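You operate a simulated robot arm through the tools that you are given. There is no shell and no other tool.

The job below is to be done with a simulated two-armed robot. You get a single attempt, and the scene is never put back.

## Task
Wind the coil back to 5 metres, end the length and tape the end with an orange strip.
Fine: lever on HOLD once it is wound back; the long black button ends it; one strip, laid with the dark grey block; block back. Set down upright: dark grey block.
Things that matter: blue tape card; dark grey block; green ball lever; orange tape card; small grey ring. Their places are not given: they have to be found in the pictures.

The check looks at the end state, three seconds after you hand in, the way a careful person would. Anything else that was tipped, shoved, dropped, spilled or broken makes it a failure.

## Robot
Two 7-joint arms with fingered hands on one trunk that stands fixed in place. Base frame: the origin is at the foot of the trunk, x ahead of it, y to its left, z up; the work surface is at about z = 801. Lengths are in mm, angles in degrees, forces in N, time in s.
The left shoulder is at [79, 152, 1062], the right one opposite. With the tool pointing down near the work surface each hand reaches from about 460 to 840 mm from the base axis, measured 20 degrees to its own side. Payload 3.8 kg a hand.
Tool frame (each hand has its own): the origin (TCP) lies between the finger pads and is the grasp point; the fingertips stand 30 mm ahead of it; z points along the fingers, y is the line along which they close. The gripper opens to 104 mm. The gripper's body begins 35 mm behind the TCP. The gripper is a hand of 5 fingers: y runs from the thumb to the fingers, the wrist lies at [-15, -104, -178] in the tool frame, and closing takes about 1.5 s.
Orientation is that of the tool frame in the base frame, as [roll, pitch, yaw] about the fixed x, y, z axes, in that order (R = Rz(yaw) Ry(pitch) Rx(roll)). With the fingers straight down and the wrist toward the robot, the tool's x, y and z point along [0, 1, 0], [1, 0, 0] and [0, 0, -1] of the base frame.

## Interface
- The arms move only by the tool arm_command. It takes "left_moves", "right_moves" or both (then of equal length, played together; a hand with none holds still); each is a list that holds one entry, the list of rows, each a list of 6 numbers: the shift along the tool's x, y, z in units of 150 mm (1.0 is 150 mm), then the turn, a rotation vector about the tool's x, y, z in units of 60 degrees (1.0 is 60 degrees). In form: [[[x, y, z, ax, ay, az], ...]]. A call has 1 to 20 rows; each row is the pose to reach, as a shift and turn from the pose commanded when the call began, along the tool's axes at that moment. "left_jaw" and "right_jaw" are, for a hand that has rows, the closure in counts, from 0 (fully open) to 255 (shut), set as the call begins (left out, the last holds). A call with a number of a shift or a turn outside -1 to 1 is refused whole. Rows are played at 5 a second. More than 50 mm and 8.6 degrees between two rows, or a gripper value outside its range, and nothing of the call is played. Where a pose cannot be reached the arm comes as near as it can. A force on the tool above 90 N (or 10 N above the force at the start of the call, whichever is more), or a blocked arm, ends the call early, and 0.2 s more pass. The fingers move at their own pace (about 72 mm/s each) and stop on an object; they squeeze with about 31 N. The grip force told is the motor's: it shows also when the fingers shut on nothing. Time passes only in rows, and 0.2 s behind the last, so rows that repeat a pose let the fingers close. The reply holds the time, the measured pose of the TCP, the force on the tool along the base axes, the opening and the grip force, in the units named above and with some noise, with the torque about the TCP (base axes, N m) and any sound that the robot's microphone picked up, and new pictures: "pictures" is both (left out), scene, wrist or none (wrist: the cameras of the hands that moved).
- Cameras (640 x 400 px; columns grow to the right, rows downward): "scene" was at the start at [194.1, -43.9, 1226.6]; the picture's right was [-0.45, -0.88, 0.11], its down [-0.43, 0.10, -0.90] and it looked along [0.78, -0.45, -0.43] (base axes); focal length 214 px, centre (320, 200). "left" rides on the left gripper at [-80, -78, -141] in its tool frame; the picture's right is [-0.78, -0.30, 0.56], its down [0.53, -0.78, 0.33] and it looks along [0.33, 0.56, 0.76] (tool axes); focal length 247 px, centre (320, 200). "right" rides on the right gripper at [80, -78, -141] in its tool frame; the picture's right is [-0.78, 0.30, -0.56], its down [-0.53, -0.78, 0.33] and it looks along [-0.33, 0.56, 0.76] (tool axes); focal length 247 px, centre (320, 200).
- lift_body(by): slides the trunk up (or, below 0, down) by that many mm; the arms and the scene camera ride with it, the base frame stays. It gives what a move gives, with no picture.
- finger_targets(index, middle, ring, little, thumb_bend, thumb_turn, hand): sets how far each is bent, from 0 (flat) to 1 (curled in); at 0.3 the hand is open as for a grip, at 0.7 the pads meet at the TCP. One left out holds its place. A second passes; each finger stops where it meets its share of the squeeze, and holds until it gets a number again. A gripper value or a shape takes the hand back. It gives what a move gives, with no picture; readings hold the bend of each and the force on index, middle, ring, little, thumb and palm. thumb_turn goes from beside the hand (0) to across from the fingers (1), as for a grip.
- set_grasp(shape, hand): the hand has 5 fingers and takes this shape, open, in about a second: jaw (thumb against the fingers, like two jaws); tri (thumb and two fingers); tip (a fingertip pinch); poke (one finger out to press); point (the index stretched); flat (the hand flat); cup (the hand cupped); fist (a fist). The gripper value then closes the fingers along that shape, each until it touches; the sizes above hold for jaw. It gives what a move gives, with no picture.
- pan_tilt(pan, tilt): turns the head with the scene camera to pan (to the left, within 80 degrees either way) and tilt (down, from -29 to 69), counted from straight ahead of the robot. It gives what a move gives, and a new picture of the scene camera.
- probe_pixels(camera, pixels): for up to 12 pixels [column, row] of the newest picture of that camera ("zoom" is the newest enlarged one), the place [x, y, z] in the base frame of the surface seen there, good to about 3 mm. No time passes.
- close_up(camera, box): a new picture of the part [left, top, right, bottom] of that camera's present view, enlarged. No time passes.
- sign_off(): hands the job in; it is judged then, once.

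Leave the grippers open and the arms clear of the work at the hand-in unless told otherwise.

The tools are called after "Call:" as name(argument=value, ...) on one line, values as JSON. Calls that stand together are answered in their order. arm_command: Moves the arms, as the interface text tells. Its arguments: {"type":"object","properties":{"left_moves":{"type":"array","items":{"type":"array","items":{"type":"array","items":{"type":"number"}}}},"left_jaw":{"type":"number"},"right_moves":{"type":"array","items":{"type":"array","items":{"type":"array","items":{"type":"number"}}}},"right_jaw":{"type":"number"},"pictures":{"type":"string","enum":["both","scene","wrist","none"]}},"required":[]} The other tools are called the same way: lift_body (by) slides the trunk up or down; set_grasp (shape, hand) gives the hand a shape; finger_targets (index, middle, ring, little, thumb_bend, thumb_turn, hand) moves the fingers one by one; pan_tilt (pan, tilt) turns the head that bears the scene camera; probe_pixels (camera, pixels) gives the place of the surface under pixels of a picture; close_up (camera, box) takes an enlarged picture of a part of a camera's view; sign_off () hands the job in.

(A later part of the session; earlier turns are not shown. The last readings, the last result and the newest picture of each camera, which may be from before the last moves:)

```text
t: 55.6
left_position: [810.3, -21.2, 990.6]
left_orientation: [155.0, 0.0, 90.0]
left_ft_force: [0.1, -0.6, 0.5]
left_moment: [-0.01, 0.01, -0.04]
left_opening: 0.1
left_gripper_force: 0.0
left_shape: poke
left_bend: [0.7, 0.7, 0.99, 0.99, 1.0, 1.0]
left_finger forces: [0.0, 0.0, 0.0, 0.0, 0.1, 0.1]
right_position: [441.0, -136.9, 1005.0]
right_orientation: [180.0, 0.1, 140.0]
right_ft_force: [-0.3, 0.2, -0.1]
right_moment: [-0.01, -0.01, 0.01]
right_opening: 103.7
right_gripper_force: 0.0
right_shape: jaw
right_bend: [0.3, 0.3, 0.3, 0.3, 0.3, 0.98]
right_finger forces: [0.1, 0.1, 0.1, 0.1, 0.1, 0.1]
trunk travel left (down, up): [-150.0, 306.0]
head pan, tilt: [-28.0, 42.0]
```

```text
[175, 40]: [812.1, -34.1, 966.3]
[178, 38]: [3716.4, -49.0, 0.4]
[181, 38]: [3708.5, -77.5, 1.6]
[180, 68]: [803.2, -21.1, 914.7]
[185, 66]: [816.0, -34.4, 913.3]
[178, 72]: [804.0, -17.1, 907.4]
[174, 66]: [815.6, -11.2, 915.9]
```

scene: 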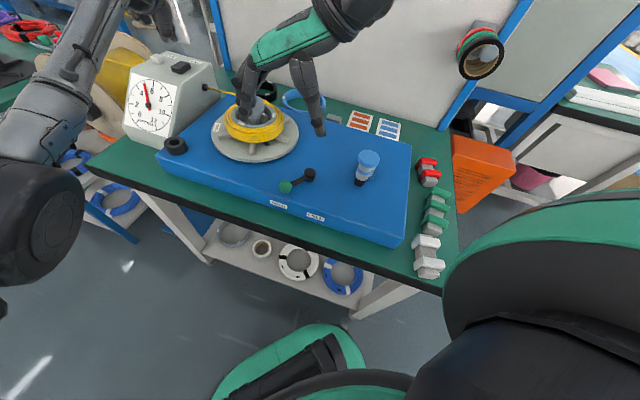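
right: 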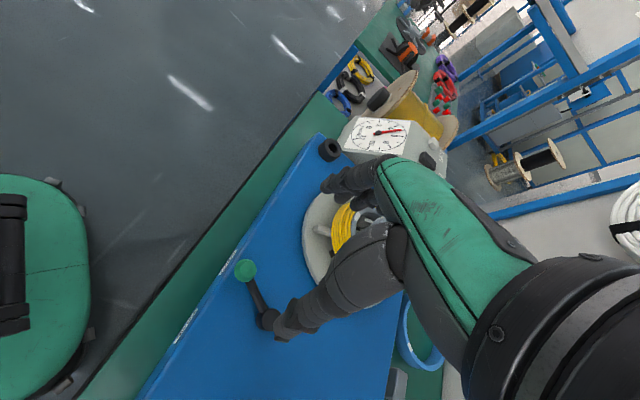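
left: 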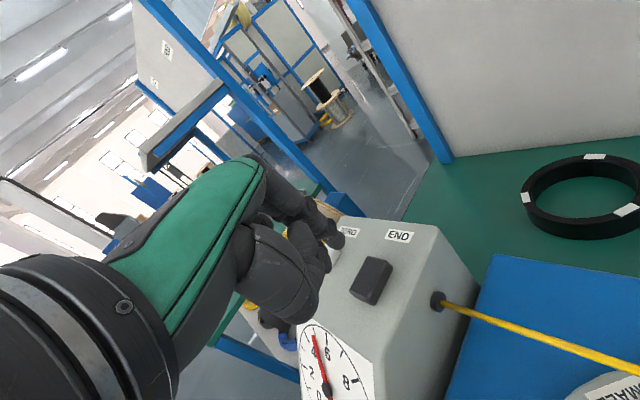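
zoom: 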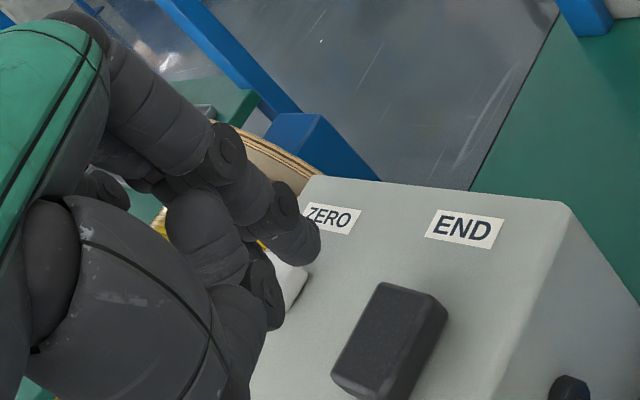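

Index tip is at about (817,-36), middle at (817,-18); the button top spans x 808–840, y −15…−40, z 915. I lower in small steps to just about contact.

Call:
arm_command(left_moves=[[[-0.003, -0.05, 0.14, 0, 0, 0], [-0.007, -0.09, 0.255, 0, 0, 0], [-0.007, -0.1, 0.277, 0, 0, 0], [-0.007, -0.1085, 0.295, 0, 0, 0], [-0.007, -0.117, 0.313, 0, 0, 0]]], pictures="both")

Call:
close_up(camera="scene", box=[120, 20, 260, 120])

Call:
close_up(camera="left", box=[260, 150, 430, 300])

```text
t: 56.8
left_position: [814.1, -23.0, 940.7]
left_orientation: [155.0, 0.0, 90.1]
left_ft_force: [0.5, 0.5, 1.7]
left_moment: [0.06, -0.03, 0.0]
left_opening: 0.0
left_gripper_force: 0.1
left_shape: poke
left_bend: [0.7, 0.7, 0.99, 0.99, 1.0, 1.0]
left_finger forces: [0.0, 1.3, 0.1, 0.0, 0.0, 0.0]
right_position: [440.3, -137.5, 1003.1]
right_orientation: [180.0, 0.0, 140.0]
right_ft_force: [0.2, -0.3, 0.2]
right_moment: [0.02, 0.01, 0.0]
right_opening: 103.7
right_gripper_force: 0.1
right_shape: jaw
right_bend: [0.3, 0.3, 0.3, 0.3, 0.3, 0.98]
right_finger forces: [0.0, 0.1, 0.0, 0.0, 0.0, 0.0]
trunk travel left (down, up): [-150.0, 306.0]
head pan, tilt: [-28.0, 42.0]
```

scene: 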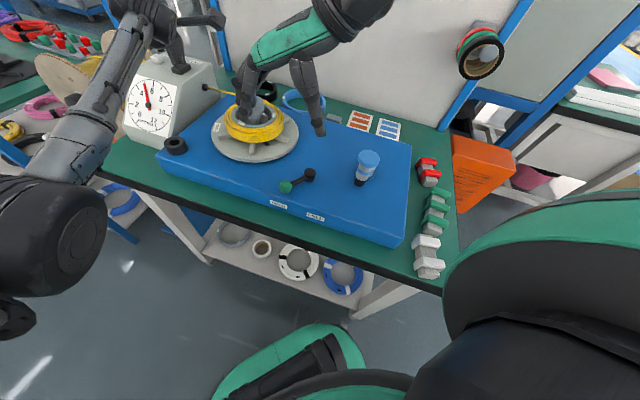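
left: 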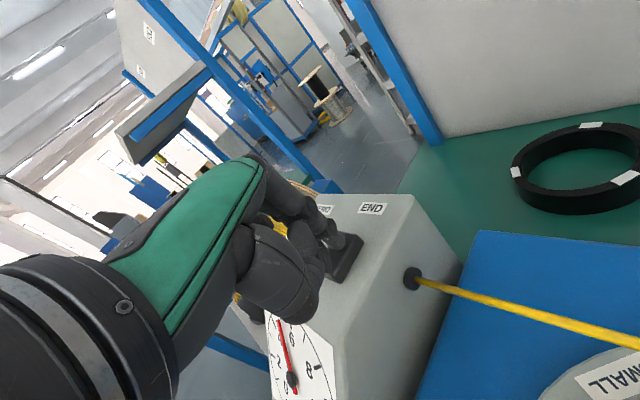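

```text
4.00 times, centred on (190, 70) of scene
```

zoom: 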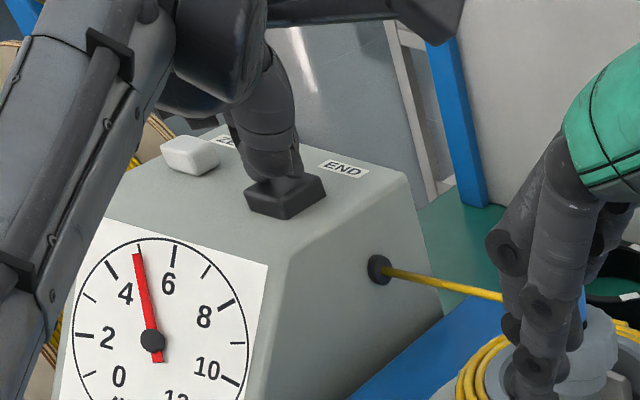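

```text
2.67 times, centred on (345, 225) of left
```

zoom: 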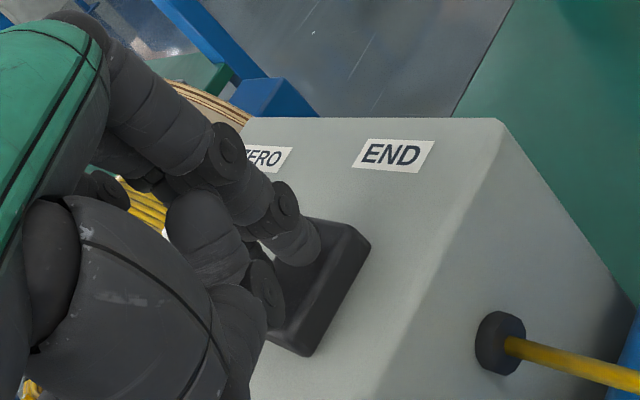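

The fingertip sits on END with light contact. I press down up to 9 mm in 3 mm steps, then come back up.

Call:
arm_command(left_moves=[[[0, -0.0085, 0.0181, 0, 0, 0], [0, -0.017, 0.0362, 0, 0, 0], [0, -0.0255, 0.0543, 0, 0, 0], [0, -0.0255, 0.0543, 0, 0, 0]]], pictures="both")

Call:
close_up(camera="scene", box=[120, 20, 260, 120])

```text
t: 57.8
left_position: [812.5, -23.7, 935.0]
left_orientation: [154.6, 0.0, 90.0]
left_ft_force: [0.2, 0.9, 12.7]
left_moment: [0.11, -0.15, -0.02]
left_opening: 0.0
left_gripper_force: 0.1
left_shape: poke
left_bend: [0.7, 0.7, 0.99, 0.99, 1.0, 1.0]
left_finger forces: [0.0, 11.6, 0.0, 0.0, 0.0, 0.1]
right_position: [439.2, -136.3, 1004.8]
right_orientation: [179.9, 0.1, 140.0]
right_ft_force: [0.8, -1.2, -1.3]
right_moment: [-0.05, -0.01, 0.02]
right_opening: 103.5
right_gripper_force: 0.1
right_shape: jaw
right_bend: [0.3, 0.3, 0.3, 0.3, 0.3, 0.98]
right_finger forces: [0.1, 0.1, 0.0, 0.1, 0.0, 0.0]
trunk travel left (down, up): [-150.0, 306.0]
head pan, tilt: [-28.0, 42.0]
heard: click
```

scene: 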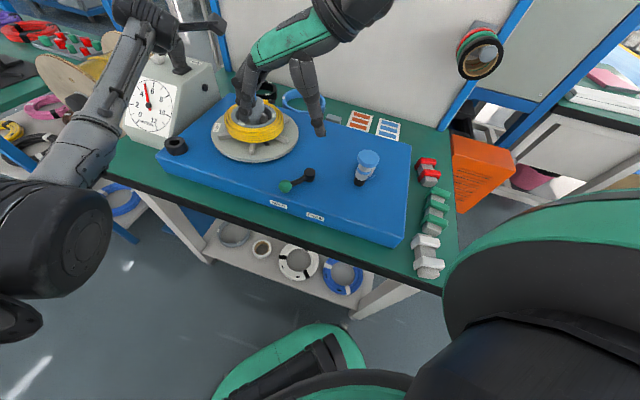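
left: 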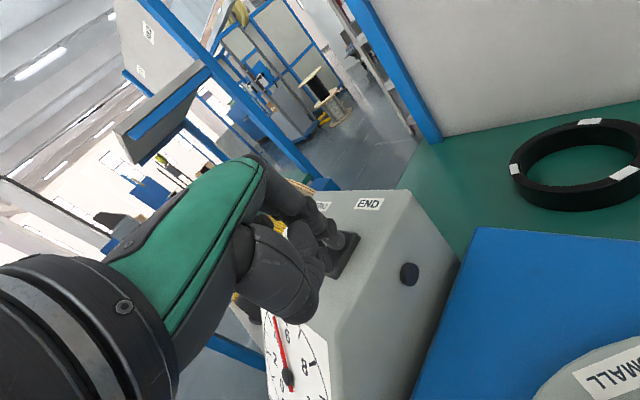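

```text
4.00 times, centred on (190, 70) of scene
```

zoom: 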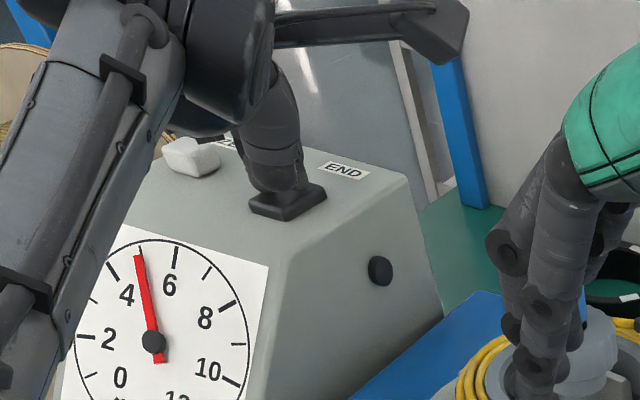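

A click, and the cable at the box is cut. I lift the left hand straight up and back toward its own side.

Call:
arm_command(left_moves=[[[0, 0.05, -0.11, 0, 0, 0], [0, 0.113, -0.241, 0, 0, 0], [0, 0.169, -0.362, 0, 0, 0], [0.1, 0.1, -0.55, 0.1, 0, 0], [0.3, -0.05, -0.7, 0.2, 0, 0], [0.5, -0.25, -0.8, 0.3, 0, 0], [0.7, -0.45, -0.85, 0.4, 0, 0], [0.9, -0.65, -0.9, 0.417, 0, 0], [1.0, -0.85, -0.95, 0.417, 0, 0]]], pictures="scene")

Call:
set_grasp(hand="left", shape="jaw")

```text
t: 59.8
left_position: [639.2, 125.0, 1006.5]
left_orientation: [-180.0, 0.0, 90.0]
left_ft_force: [-0.6, 0.3, -0.1]
left_moment: [-0.04, 0.0, 0.0]
left_opening: 0.0
left_gripper_force: 0.1
left_shape: poke
left_bend: [0.7, 0.7, 0.99, 0.99, 1.0, 1.0]
left_finger forces: [0.1, 0.1, 0.0, 0.0, 0.0, 0.0]
right_position: [440.1, -137.4, 1004.5]
right_orientation: [180.0, 0.0, 140.1]
right_ft_force: [1.0, -0.8, -0.7]
right_moment: [-0.01, 0.0, -0.01]
right_opening: 103.8
right_gripper_force: 0.0
right_shape: jaw
right_bend: [0.3, 0.3, 0.3, 0.3, 0.3, 0.98]
right_finger forces: [0.0, 0.1, 0.0, 0.1, 0.0, 0.1]
trunk travel left (down, up): [-150.0, 306.0]
head pan, tilt: [-28.0, 42.0]
```

scene: 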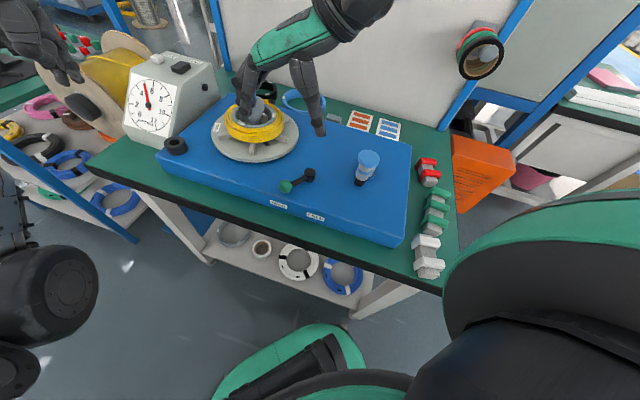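

```text
t: 60.7
left_position: [639.8, 123.0, 1005.3]
left_orientation: [180.0, 0.0, 90.0]
left_ft_force: [-0.3, -1.3, -0.2]
left_moment: [-0.01, -0.02, 0.05]
left_opening: 103.9
left_gripper_force: 0.0
left_shape: jaw
left_bend: [0.3, 0.3, 0.3, 0.3, 0.3, 0.98]
left_finger forces: [0.1, 0.1, 0.0, 0.0, 0.0, 0.1]
right_position: [441.6, -137.0, 1004.5]
right_orientation: [-179.9, 0.0, 140.0]
right_ft_force: [0.3, 0.3, 0.7]
right_moment: [-0.03, 0.03, -0.02]
right_opening: 103.6
right_gripper_force: 0.0
right_shape: jaw
right_bend: [0.3, 0.3, 0.3, 0.3, 0.3, 0.98]
right_finger forces: [0.0, 0.0, 0.1, 0.1, 0.0, 0.0]
trunk travel left (down, up): [-150.0, 306.0]
head pan, tilt: [-28.0, 42.0]
```

Now I move the left hand up and back so its camera looks down on the coil, to find the cut end.

Call:
arm_command(left_moves=[[[-0.08, -0.1, -0.2, 0, 0, 0], [-0.16, -0.2, -0.4, 0, 0, 0], [-0.24, -0.3, -0.6, 0, 0, 0], [-0.32, -0.4, -0.8, 0, 0, 0], [-0.4, -0.5, -0.967, 0, 0, 0], [-0.4, -0.5, -0.967, 0, 0, 0]]], pictures="wrist")

Call:
close_up(camera="left", box=[400, 120, 600, 280])

```text
t: 62.1
left_position: [629.9, 58.8, 1139.5]
left_orientation: [-180.0, 0.0, 90.2]
left_ft_force: [0.6, 0.3, -0.3]
left_moment: [0.03, 0.0, 0.0]
left_opening: 103.9
left_gripper_force: 0.1
left_shape: jaw
left_bend: [0.3, 0.3, 0.3, 0.3, 0.3, 0.98]
left_finger forces: [0.1, 0.0, 0.0, 0.0, 0.1, 0.0]
left hand out of reach, approached as far as the arm can: row 2, 3, 4, 5, 6
right_position: [441.1, -138.2, 1003.4]
right_orientation: [-179.8, 0.0, 140.0]
right_ft_force: [0.5, -0.2, -0.6]
right_moment: [0.0, 0.03, 0.03]
right_opening: 103.6
right_gripper_force: 0.1
right_shape: jaw
right_bend: [0.3, 0.3, 0.3, 0.3, 0.3, 0.98]
right_finger forces: [0.0, 0.1, 0.0, 0.1, 0.0, 0.0]
trunk travel left (down, up): [-150.0, 306.0]
head pan, tilt: [-28.0, 42.0]
```

left: 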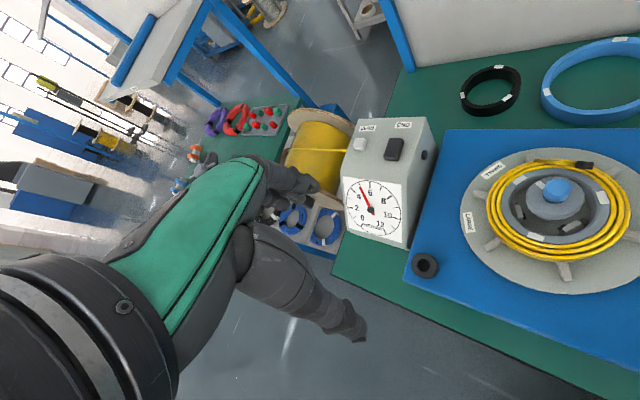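

```text
2.50 times, centred on (500, 200) of left
```

zoom: 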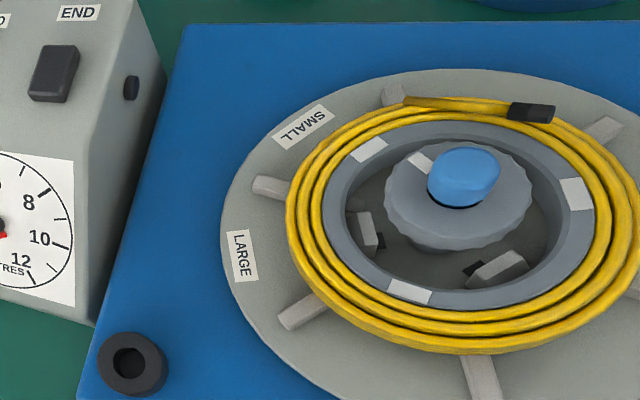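

The cut end lies on the coil, with a small black patch near (584,165). I enlarge that area from the left and scene views.

Call:
close_up(camera="left", box=[520, 140, 620, 200])

Call:
probe_pixels(camera="zoom", pixels=[[410, 158], [380, 150], [450, 165], [260, 145], [100, 120], [410, 175], [320, 150], [420, 148]])

Call:
close_up(camera="scene", box=[205, 80, 305, 165])

```text
6.40 times, centred on (570, 170) of left
```

zoom: 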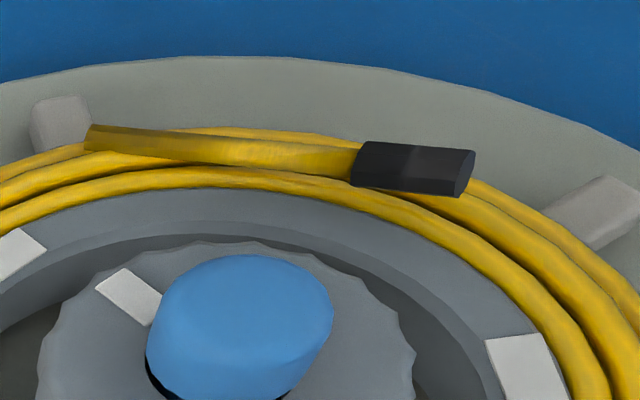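

```text
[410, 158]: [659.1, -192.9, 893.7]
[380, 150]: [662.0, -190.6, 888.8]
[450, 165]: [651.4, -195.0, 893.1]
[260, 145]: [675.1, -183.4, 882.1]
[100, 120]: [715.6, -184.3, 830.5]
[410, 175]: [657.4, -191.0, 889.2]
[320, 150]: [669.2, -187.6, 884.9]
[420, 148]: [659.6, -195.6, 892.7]
```

```text
4.71 times, centred on (255, 122) of scene
```

zoom: 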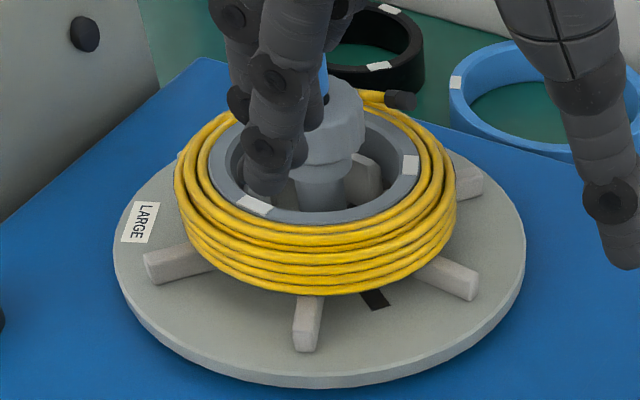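

The black piece sits on the tail at about (658,-193,~892), raised over the coil (a cap or marker on the end). I now move the right hand toward the block area; its camera will show the coil, block and cards from another side.

Call:
arm_command(right_moves=[[[-0.154, -0.045, -0.045, 0, 0, 0.139], [-0.308, -0.09, -0.089, 0, 0, 0.278], [-0.462, -0.135, -0.134, 0, 0, 0.417], [-0.615, -0.18, -0.178, 0, 0, 0.555], [-0.769, -0.225, -0.223, 0, 0, 0.694], [-0.923, -0.27, -0.267, 0, 0, 0.833], [-0.923, -0.27, -0.267, 0, 0, 0.833]]], right_jaw=0, pictures="both")

Call:
close_up(camera="right", box=[100, 0, 400, 200])

```text
t: 63.7
left_position: [629.5, 57.7, 1138.9]
left_orientation: [-179.9, 0.0, 90.0]
left_ft_force: [0.0, 0.9, -0.4]
left_moment: [-0.01, -0.03, -0.02]
left_opening: 104.0
left_gripper_force: 0.0
left_shape: jaw
left_bend: [0.3, 0.3, 0.3, 0.3, 0.3, 0.98]
left_finger forces: [0.0, 0.1, 0.1, 0.0, 0.0, 0.0]
right_position: [521.2, -258.7, 1043.7]
right_orientation: [-180.0, -0.1, 89.8]
right_ft_force: [-0.8, -0.1, 0.1]
right_moment: [-0.04, -0.01, 0.01]
right_opening: 103.5
right_gripper_force: 0.0
right_shape: jaw
right_bend: [0.3, 0.3, 0.3, 0.3, 0.3, 0.98]
right_finger forces: [0.1, 0.0, 0.0, 0.1, 0.0, 0.0]
trunk travel left (down, up): [-150.0, 306.0]
head pan, tilt: [-28.0, 42.0]
```

scene: 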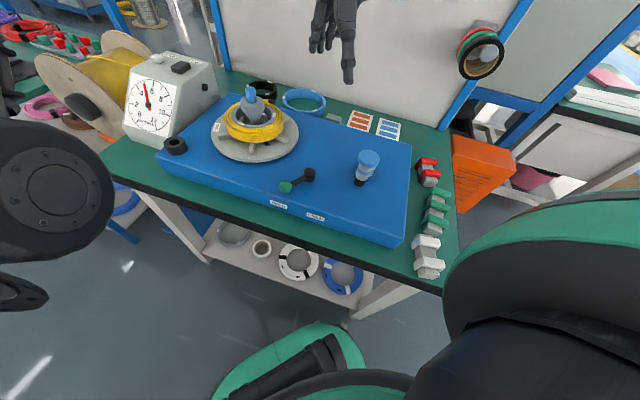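
right: 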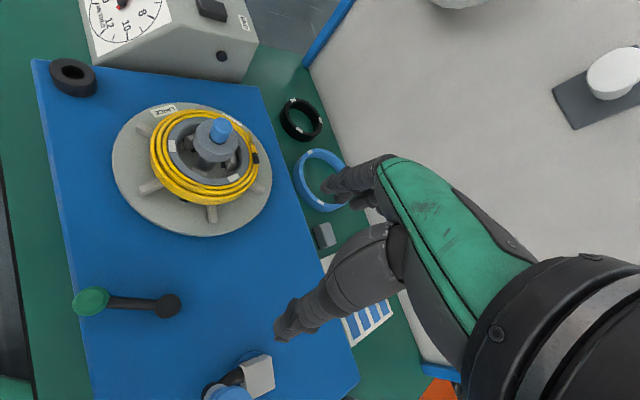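

```text
2.00 times, centred on (250, 100) of right
```

zoom: 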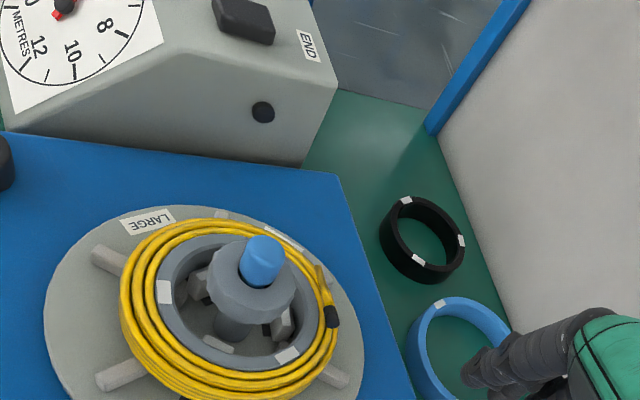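

I enlarge the end region on the coil from this side, around right-view (256,158), and probe along the tail.

Call:
close_up(camera="right", box=[215, 115, 285, 195])

Call:
probe_pixels(camera="zoom", pixels=[[355, 215], [350, 195], [365, 240], [345, 160], [320, 110], [340, 215], [372, 215], [290, 220], [400, 260]])

```text
5.00 times, centred on (250, 155) of right
```

zoom: 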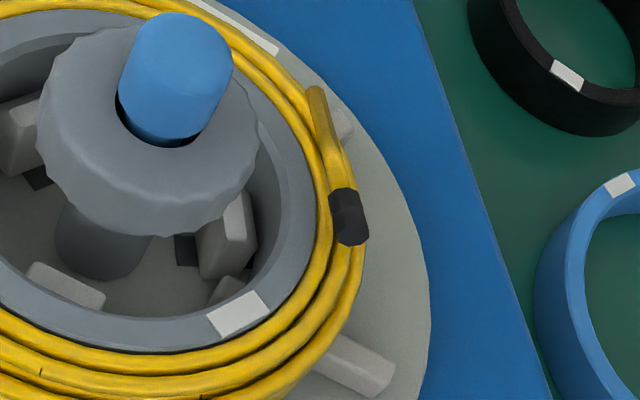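

```text
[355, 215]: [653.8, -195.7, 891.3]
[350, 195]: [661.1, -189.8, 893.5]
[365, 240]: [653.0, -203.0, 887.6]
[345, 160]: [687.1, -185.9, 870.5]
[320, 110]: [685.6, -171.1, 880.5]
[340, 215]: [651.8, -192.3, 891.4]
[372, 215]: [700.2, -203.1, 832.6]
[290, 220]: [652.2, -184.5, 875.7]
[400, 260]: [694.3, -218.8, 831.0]
```

The tail runs from (688,-172,880) over the coil to the black end piece at about (656,-195,892); that is the end to be taped. Next I turn and move the right hand toward the block.

Call:
arm_command(right_moves=[[[-0.137, 0.088, 0, 0, 0, 0.125], [-0.273, 0.176, 0, 0, 0, 0.25], [-0.41, 0.264, 0, 0, 0, 0.375], [-0.547, 0.351, 0, 0, 0, 0.5], [-0.683, 0.439, 0, 0, 0, 0.625], [-0.82, 0.527, 0, 0, 0, 0.75], [-0.82, 0.527, 0, 0, 0, 0.75]]], pictures="both")

Call:
close_up(camera="right", box=[160, 100, 400, 300])

Call:
close_up(camera="scene", box=[310, 95, 420, 165])

```text
t: 65.3
left_position: [628.6, 57.9, 1140.6]
left_orientation: [-180.0, -0.1, 90.0]
left_ft_force: [0.1, 0.4, 0.5]
left_moment: [0.02, -0.01, 0.0]
left_opening: 103.9
left_gripper_force: 0.1
left_shape: jaw
left_bend: [0.3, 0.3, 0.3, 0.3, 0.3, 0.98]
left_finger forces: [0.0, 0.1, 0.0, 0.1, 0.1, 0.0]
right_position: [600.6, -380.8, 1042.4]
right_orientation: [179.9, -0.1, 44.9]
right_ft_force: [-0.5, -0.9, 0.3]
right_moment: [-0.04, 0.01, 0.05]
right_opening: 103.8
right_gripper_force: 0.1
right_shape: jaw
right_bend: [0.3, 0.3, 0.3, 0.3, 0.3, 0.98]
right_finger forces: [0.0, 0.0, 0.1, 0.1, 0.0, 0.0]
trunk travel left (down, up): [-150.0, 306.0]
head pan, tilt: [-28.0, 42.0]
```

scene: 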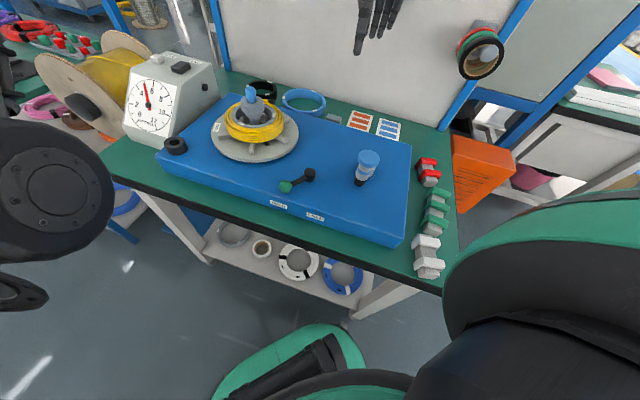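
right: 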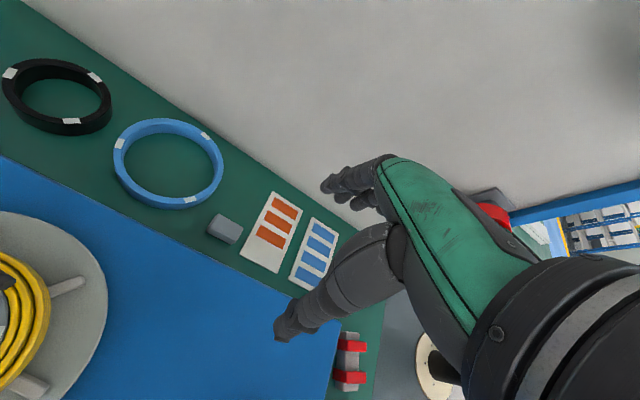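

```text
2.00 times, centred on (280, 200) of right
```

zoom: 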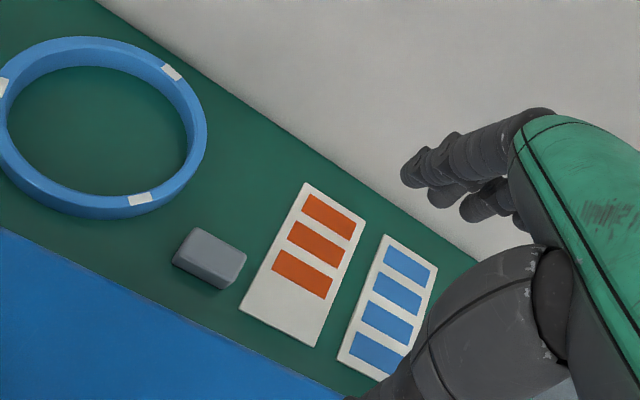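

```text
5.71 times, centred on (365, 130) of scene
```

zoom: 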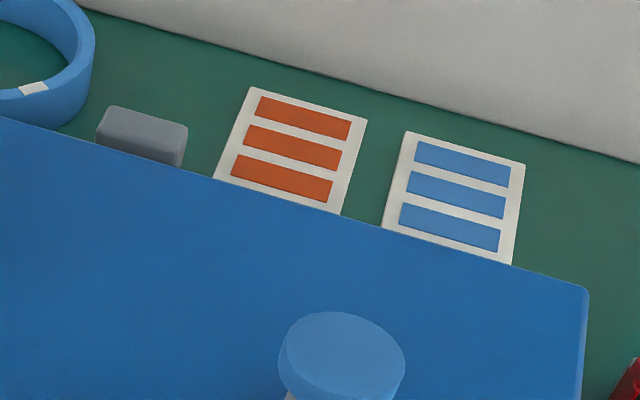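

A clear view. I enlarge the block and orange card and probe corners of each.

Call:
close_up(camera="right", box=[200, 185, 310, 280])

```text
4.21 times, centred on (255, 232) of right
```

zoom: 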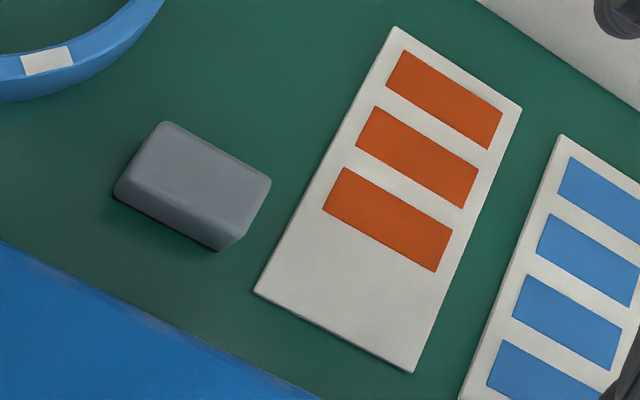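

Call:
probe_pixels(camera="zoom", pixels=[[167, 127], [265, 182], [225, 222], [130, 175], [195, 172], [218, 245], [118, 197], [240, 232]])

Call:
probe_pixels(camera="zoom", pixels=[[345, 170], [450, 234], [434, 268], [326, 206], [388, 220], [376, 110], [476, 172], [417, 157], [445, 98], [258, 290], [412, 368], [393, 30]])

```text
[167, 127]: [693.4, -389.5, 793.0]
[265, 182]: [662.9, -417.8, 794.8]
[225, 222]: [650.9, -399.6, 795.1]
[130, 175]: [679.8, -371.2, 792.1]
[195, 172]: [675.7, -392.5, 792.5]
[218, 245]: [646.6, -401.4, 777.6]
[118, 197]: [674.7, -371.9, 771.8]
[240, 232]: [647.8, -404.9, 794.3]
```

```text
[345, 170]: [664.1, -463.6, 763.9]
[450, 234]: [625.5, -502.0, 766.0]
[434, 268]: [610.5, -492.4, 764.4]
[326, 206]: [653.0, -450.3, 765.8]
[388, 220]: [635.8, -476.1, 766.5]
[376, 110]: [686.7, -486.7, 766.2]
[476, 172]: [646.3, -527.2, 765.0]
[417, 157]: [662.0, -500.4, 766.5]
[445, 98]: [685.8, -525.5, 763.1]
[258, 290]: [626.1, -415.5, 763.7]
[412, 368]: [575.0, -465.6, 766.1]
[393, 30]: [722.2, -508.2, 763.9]
```

Block top corners give centre (671.7,-394.5), long axis ≈44°, about 44×25×30 mm, top z 793, table z≈763. Strips lie along 45°, about 56×17 mm, 34 mm apart. I probe the board edge next to the block and the ring for finger room.

Call:
probe_pixels(camera="zoom", pixels=[[60, 265], [120, 295], [180, 325], [240, 355], [30, 235], [90, 262], [150, 292], [110, 285], [160, 250], [80, 100], [45, 90], [200, 300]])

Call:
close_up(camera="right", box=[170, 190, 260, 280])

```text
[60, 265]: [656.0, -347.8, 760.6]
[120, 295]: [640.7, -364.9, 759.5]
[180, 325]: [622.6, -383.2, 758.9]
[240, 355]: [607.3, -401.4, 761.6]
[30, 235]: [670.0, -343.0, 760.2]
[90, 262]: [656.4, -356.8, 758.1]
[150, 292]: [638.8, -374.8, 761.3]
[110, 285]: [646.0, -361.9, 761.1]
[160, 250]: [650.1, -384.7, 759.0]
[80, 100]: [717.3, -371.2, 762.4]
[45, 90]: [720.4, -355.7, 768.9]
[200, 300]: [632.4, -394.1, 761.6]
```

```text
4.44 times, centred on (215, 235) of right
```

zoom: 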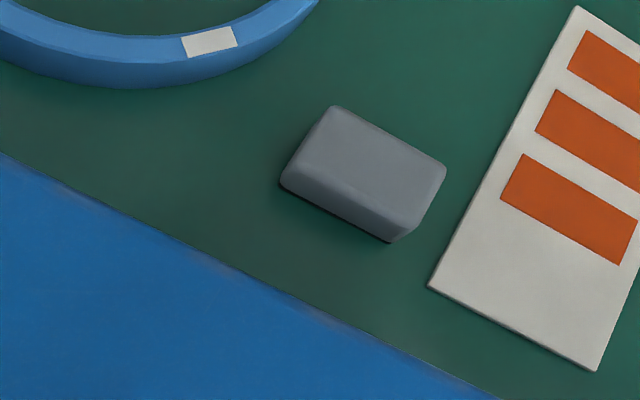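

There are about 42 mm between block and board edge, 24 mm to the card: enough with a partly closed hand. I go above the block with ~50 mm opening, down to z≈900 first.

Call:
arm_command(right_moves=[[[0.135, 0.2, 0.1, 0, 0, 0.01], [0.271, 0.399, 0.25, 0, 0, 0.018], [0.271, 0.399, 0.45, 0, 0, 0.018], [0.271, 0.399, 0.65, 0, 0, 0.018], [0.271, 0.399, 0.82, 0, 0, 0.018], [0.271, 0.399, 0.949, 0, 0, 0.018], [0.271, 0.399, 0.949, 0, 0, 0.018]]], right_jaw=132, pictures="both")

Call:
close_up(camera="right", box=[200, 130, 420, 330])

Call:
close_up(camera="scene", box=[290, 70, 410, 160])

```text
t: 66.9
left_position: [630.9, 58.7, 1139.1]
left_orientation: [180.0, -0.1, 90.0]
left_ft_force: [1.1, 0.2, 0.1]
left_moment: [0.01, 0.02, 0.02]
left_opening: 103.9
left_gripper_force: 0.2
left_shape: jaw
left_bend: [0.3, 0.3, 0.3, 0.3, 0.3, 0.98]
left_finger forces: [0.0, 0.0, 0.1, 0.0, 0.1, 0.1]
right_position: [670.9, -394.9, 900.0]
right_orientation: [-180.0, 0.0, 44.1]
right_ft_force: [-0.1, -0.4, 1.0]
right_moment: [-0.01, 0.01, 0.01]
right_opening: 50.4
right_gripper_force: 0.0
right_shape: jaw
right_bend: [0.74, 0.45, 0.42, 0.41, 0.7, 1.0]
right_finger forces: [0.1, 0.0, 0.0, 0.0, 0.0, 0.0]
trunk travel left (down, up): [-150.0, 306.0]
head pan, tilt: [-28.0, 42.0]
```

scene: 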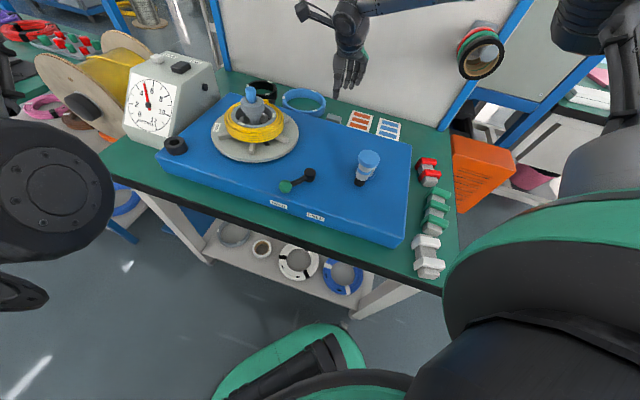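
right: 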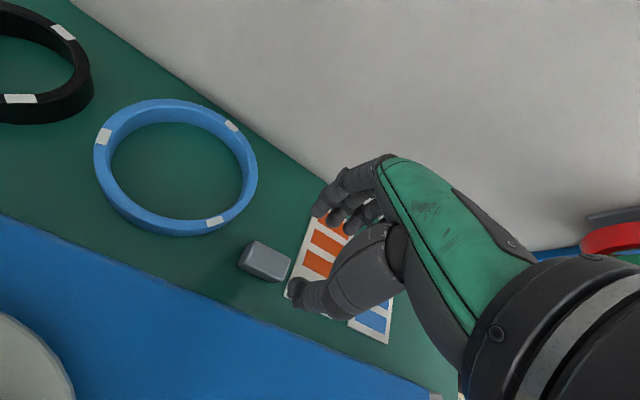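

```text
2.00 times, centred on (310, 230) of right
```

zoom: 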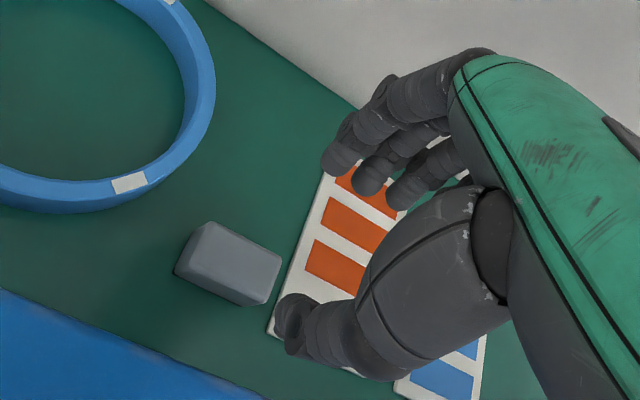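

```text
4.44 times, centred on (350, 115) of scene
```

zoom: 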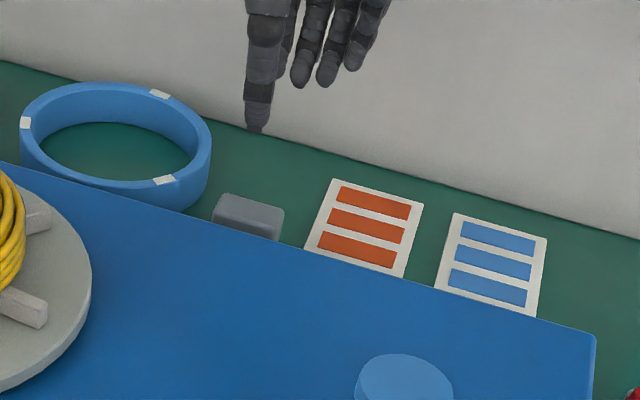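

I check the finger gap before going down: index tip at right-view (318,212), thumb tip at (293,290).

Call:
probe_pixels(camera="right", pixels=[[318, 211], [322, 205], [332, 218], [347, 225], [294, 290], [300, 285], [300, 300], [265, 255], [262, 262], [290, 262]])

```text
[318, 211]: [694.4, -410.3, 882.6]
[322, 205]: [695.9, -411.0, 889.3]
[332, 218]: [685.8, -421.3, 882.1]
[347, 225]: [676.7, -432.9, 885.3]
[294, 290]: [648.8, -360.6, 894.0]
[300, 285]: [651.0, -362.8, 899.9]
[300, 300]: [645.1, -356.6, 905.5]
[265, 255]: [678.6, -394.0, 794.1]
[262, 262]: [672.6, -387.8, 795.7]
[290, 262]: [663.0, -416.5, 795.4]
```

Thumb tip's outer side is about 40 mm from centre on the board side, the board edge is 55 mm away. I lower to z≈815, look, then finish.

Call:
arm_command(right_moves=[[[0, 0, 0.2, 0, 0, 0], [0, 0, 0.38, 0, 0, 0], [0, 0, 0.5, 0, 0, 0], [0, 0, 0.567, 0, 0, 0], [0, 0, 0.567, 0, 0, 0]]], pictures="both")

Call:
close_up(camera="right", box=[220, 150, 400, 330])

Call:
close_up(camera="scene", box=[290, 70, 410, 160])

```text
t: 68.1
left_position: [629.9, 58.5, 1138.8]
left_orientation: [179.9, 0.1, 89.9]
left_ft_force: [-0.1, 0.3, -0.5]
left_moment: [-0.01, -0.03, 0.0]
left_opening: 103.9
left_gripper_force: 0.1
left_shape: jaw
left_bend: [0.3, 0.3, 0.3, 0.3, 0.3, 0.98]
left_finger forces: [0.0, 0.0, 0.1, 0.0, 0.1, 0.1]
right_position: [670.3, -393.8, 815.2]
right_orientation: [180.0, 0.0, 43.8]
right_ft_force: [-0.7, -0.4, -0.4]
right_moment: [-0.01, 0.02, 0.0]
right_opening: 50.5
right_gripper_force: 0.1
right_shape: jaw
right_bend: [0.74, 0.45, 0.42, 0.41, 0.7, 1.0]
right_finger forces: [0.0, 0.0, 0.0, 0.0, 0.0, 0.1]
trunk travel left (down, up): [-150.0, 306.0]
head pan, tilt: [-28.0, 42.0]
```

scene: 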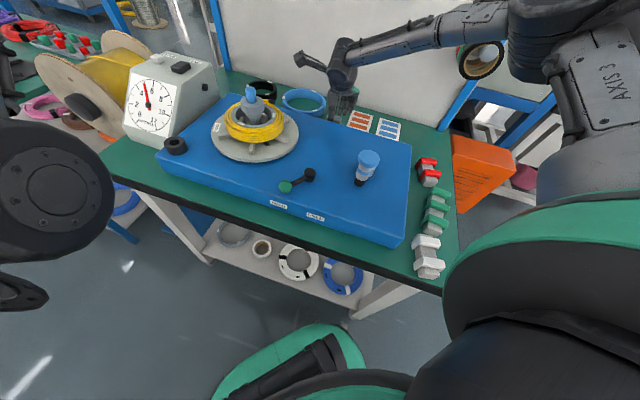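
right: 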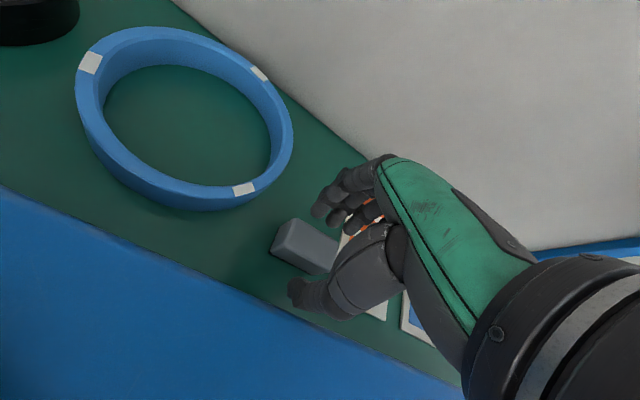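

```text
2.22 times, centred on (310, 240) of right
```

zoom: 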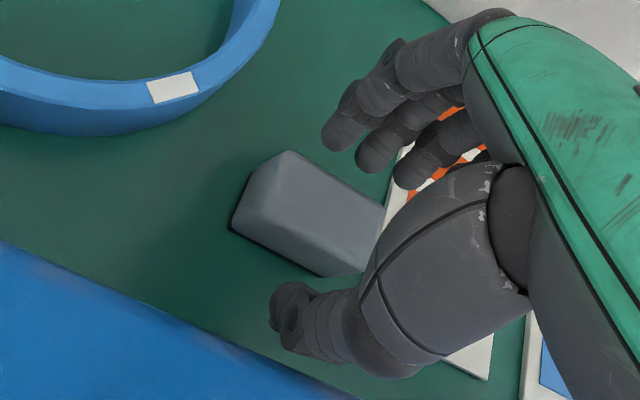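

```text
4.44 times, centred on (350, 115) of scene
```

zoom: 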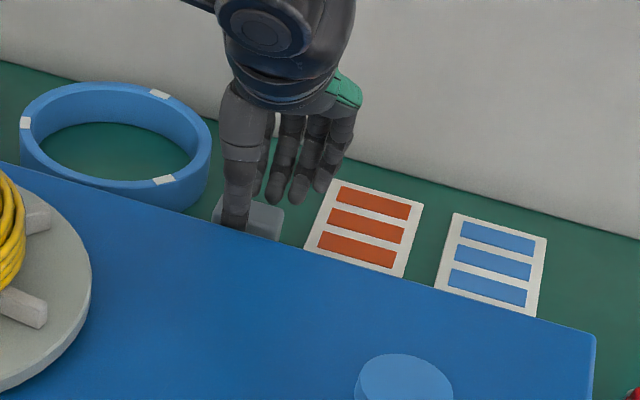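

The block is between thumb and fingers. I lower 13 mm more and close.

Call:
arm_command(right_moves=[[[0, 0, 0.045, 0, 0, 0], [0, 0, 0.087, 0, 0, 0], [0, 0, 0.087, 0, 0, 0]]], pictures="none")

Call:
arm_command(right_moves=[[[0, 0, 0, 0, 0, 0], [0, 0, 0, 0, 0, 0], [0, 0, 0, 0, 0, 0], [0, 0, 0, 0, 0, 0], [0, 0, 0, 0, 0, 0], [0, 0, 0, 0, 0, 0], [0, 0, 0, 0, 0, 0], [0, 0, 0, 0, 0, 0]]], right_jaw=235, pictures="both")

Call:
close_up(camera="right", box=[220, 150, 400, 330])

Call:
close_up(camera="scene", box=[290, 70, 410, 160])

```text
t: 68.9
left_position: [630.6, 58.7, 1140.6]
left_orientation: [179.9, 0.0, 90.1]
left_ft_force: [-0.4, 1.0, 0.6]
left_moment: [-0.01, 0.03, 0.0]
left_opening: 104.2
left_gripper_force: 0.0
left_shape: jaw
left_bend: [0.3, 0.3, 0.3, 0.3, 0.3, 0.98]
left_finger forces: [0.0, 0.0, 0.0, 0.0, 0.0, 0.0]
right_position: [671.6, -394.1, 801.8]
right_orientation: [180.0, 0.1, 44.1]
right_ft_force: [-0.7, 0.0, -0.3]
right_moment: [0.0, 0.03, 0.02]
right_opening: 50.4
right_gripper_force: 0.1
right_shape: jaw
right_bend: [0.74, 0.45, 0.42, 0.41, 0.7, 1.0]
right_finger forces: [0.1, 0.0, 0.0, 0.1, 0.0, 0.1]
trunk travel left (down, up): [-150.0, 306.0]
head pan, tilt: [-28.0, 42.0]
```

```text
t: 70.7
left_position: [629.0, 57.9, 1140.5]
left_orientation: [180.0, -0.1, 90.0]
left_ft_force: [0.5, 0.8, 0.0]
left_moment: [-0.01, -0.01, -0.02]
left_opening: 104.0
left_gripper_force: 0.1
left_shape: jaw
left_bend: [0.3, 0.3, 0.3, 0.3, 0.3, 0.98]
left_finger forces: [0.0, 0.0, 0.0, 0.0, 0.0, 0.0]
right_position: [670.7, -395.7, 801.5]
right_orientation: [180.0, 0.0, 43.9]
right_ft_force: [0.1, -0.1, 1.0]
right_moment: [0.01, 0.02, -0.02]
right_opening: 22.5
right_gripper_force: 30.6
right_shape: jaw
right_bend: [0.73, 0.58, 0.58, 0.61, 0.75, 1.0]
right_finger forces: [16.7, 7.7, 3.2, 0.0, 27.8, 0.1]
trunk travel left (down, up): [-150.0, 306.0]
head pan, tilt: [-28.0, 42.0]
```

scene: 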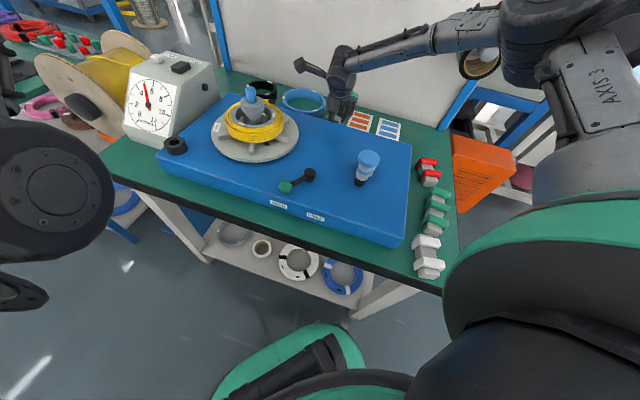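
right: 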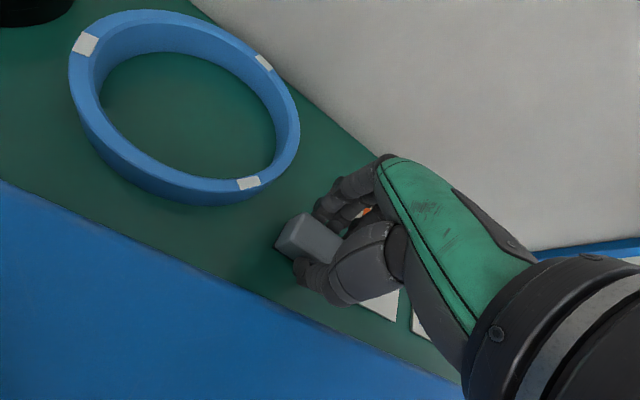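

```text
2.22 times, centred on (310, 240) of right
```

zoom: 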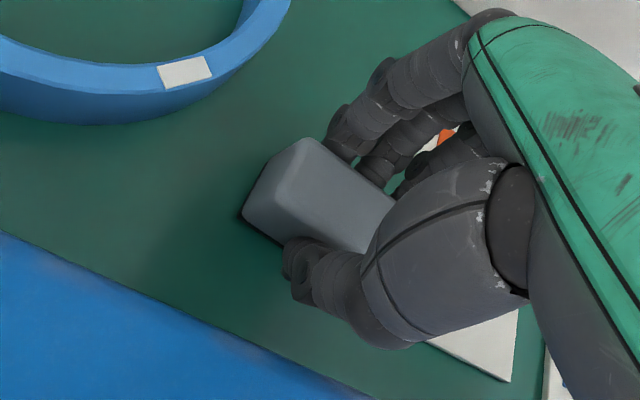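

```text
4.44 times, centred on (350, 115) of scene
```

zoom: 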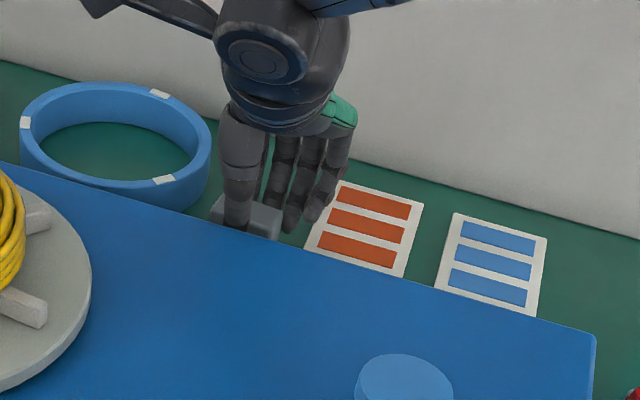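

The block is held (22.5 mm, 28 N thumb). I lift it 60 mm and check it is held straight.

Call:
arm_command(right_moves=[[[0, 0, -0.05, 0, 0, 0], [0, 0, -0.15, 0, 0, 0], [0, 0, -0.28, 0, 0, 0], [0, 0, -0.4, 0, 0, 0], [0, 0, -0.4, 0, 0, 0]]], pictures="both")

Call:
close_up(camera="right", box=[220, 150, 400, 330])

Call:
close_up(camera="scene", box=[290, 60, 410, 150])

```text
t: 71.9
left_position: [629.4, 57.6, 1139.4]
left_orientation: [-180.0, 0.0, 90.0]
left_ft_force: [-0.7, 0.2, -0.2]
left_moment: [-0.01, 0.0, 0.02]
left_opening: 104.0
left_gripper_force: 0.0
left_shape: jaw
left_bend: [0.3, 0.3, 0.3, 0.3, 0.3, 0.98]
left_finger forces: [0.0, 0.1, 0.1, 0.1, 0.1, 0.1]
right_position: [672.0, -394.3, 862.3]
right_orientation: [-180.0, 0.0, 43.9]
right_ft_force: [0.3, -0.1, -0.8]
right_moment: [0.02, 0.0, -0.01]
right_opening: 22.5
right_gripper_force: 31.0
right_shape: jaw
right_bend: [0.73, 0.58, 0.58, 0.61, 0.75, 1.0]
right_finger forces: [16.7, 7.7, 3.3, 0.0, 27.8, 0.0]
trunk travel left (down, up): [-150.0, 306.0]
head pan, tilt: [-28.0, 42.0]
```

scene: 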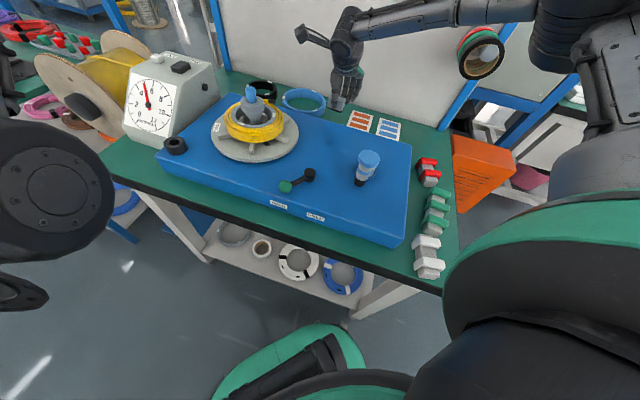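
right: 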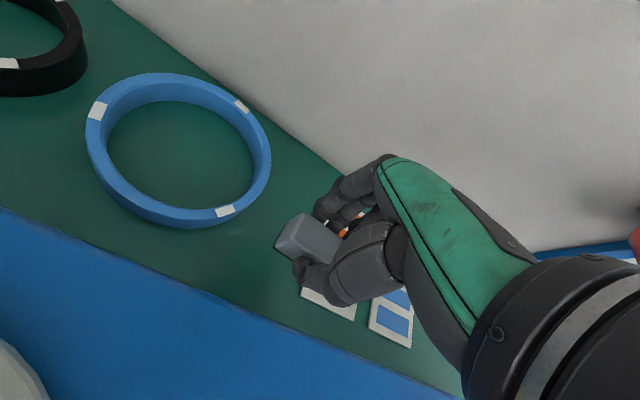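

```text
2.22 times, centred on (310, 240) of right
```

zoom: 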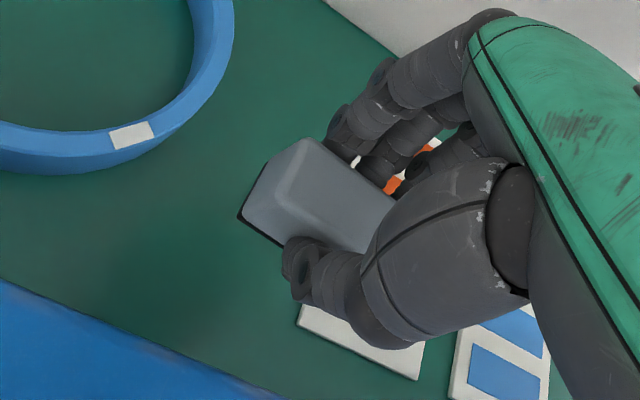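

```text
4.44 times, centred on (350, 105) of scene
```

zoom: 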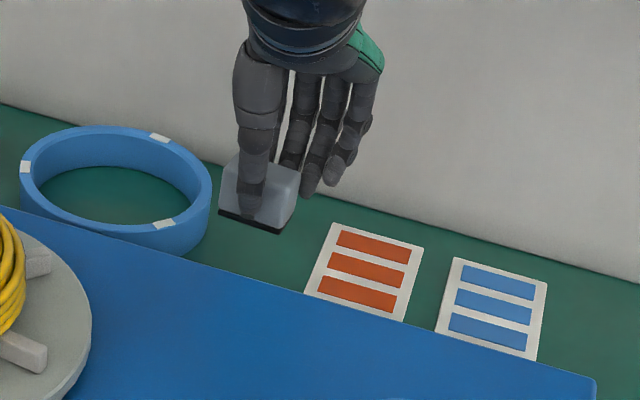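

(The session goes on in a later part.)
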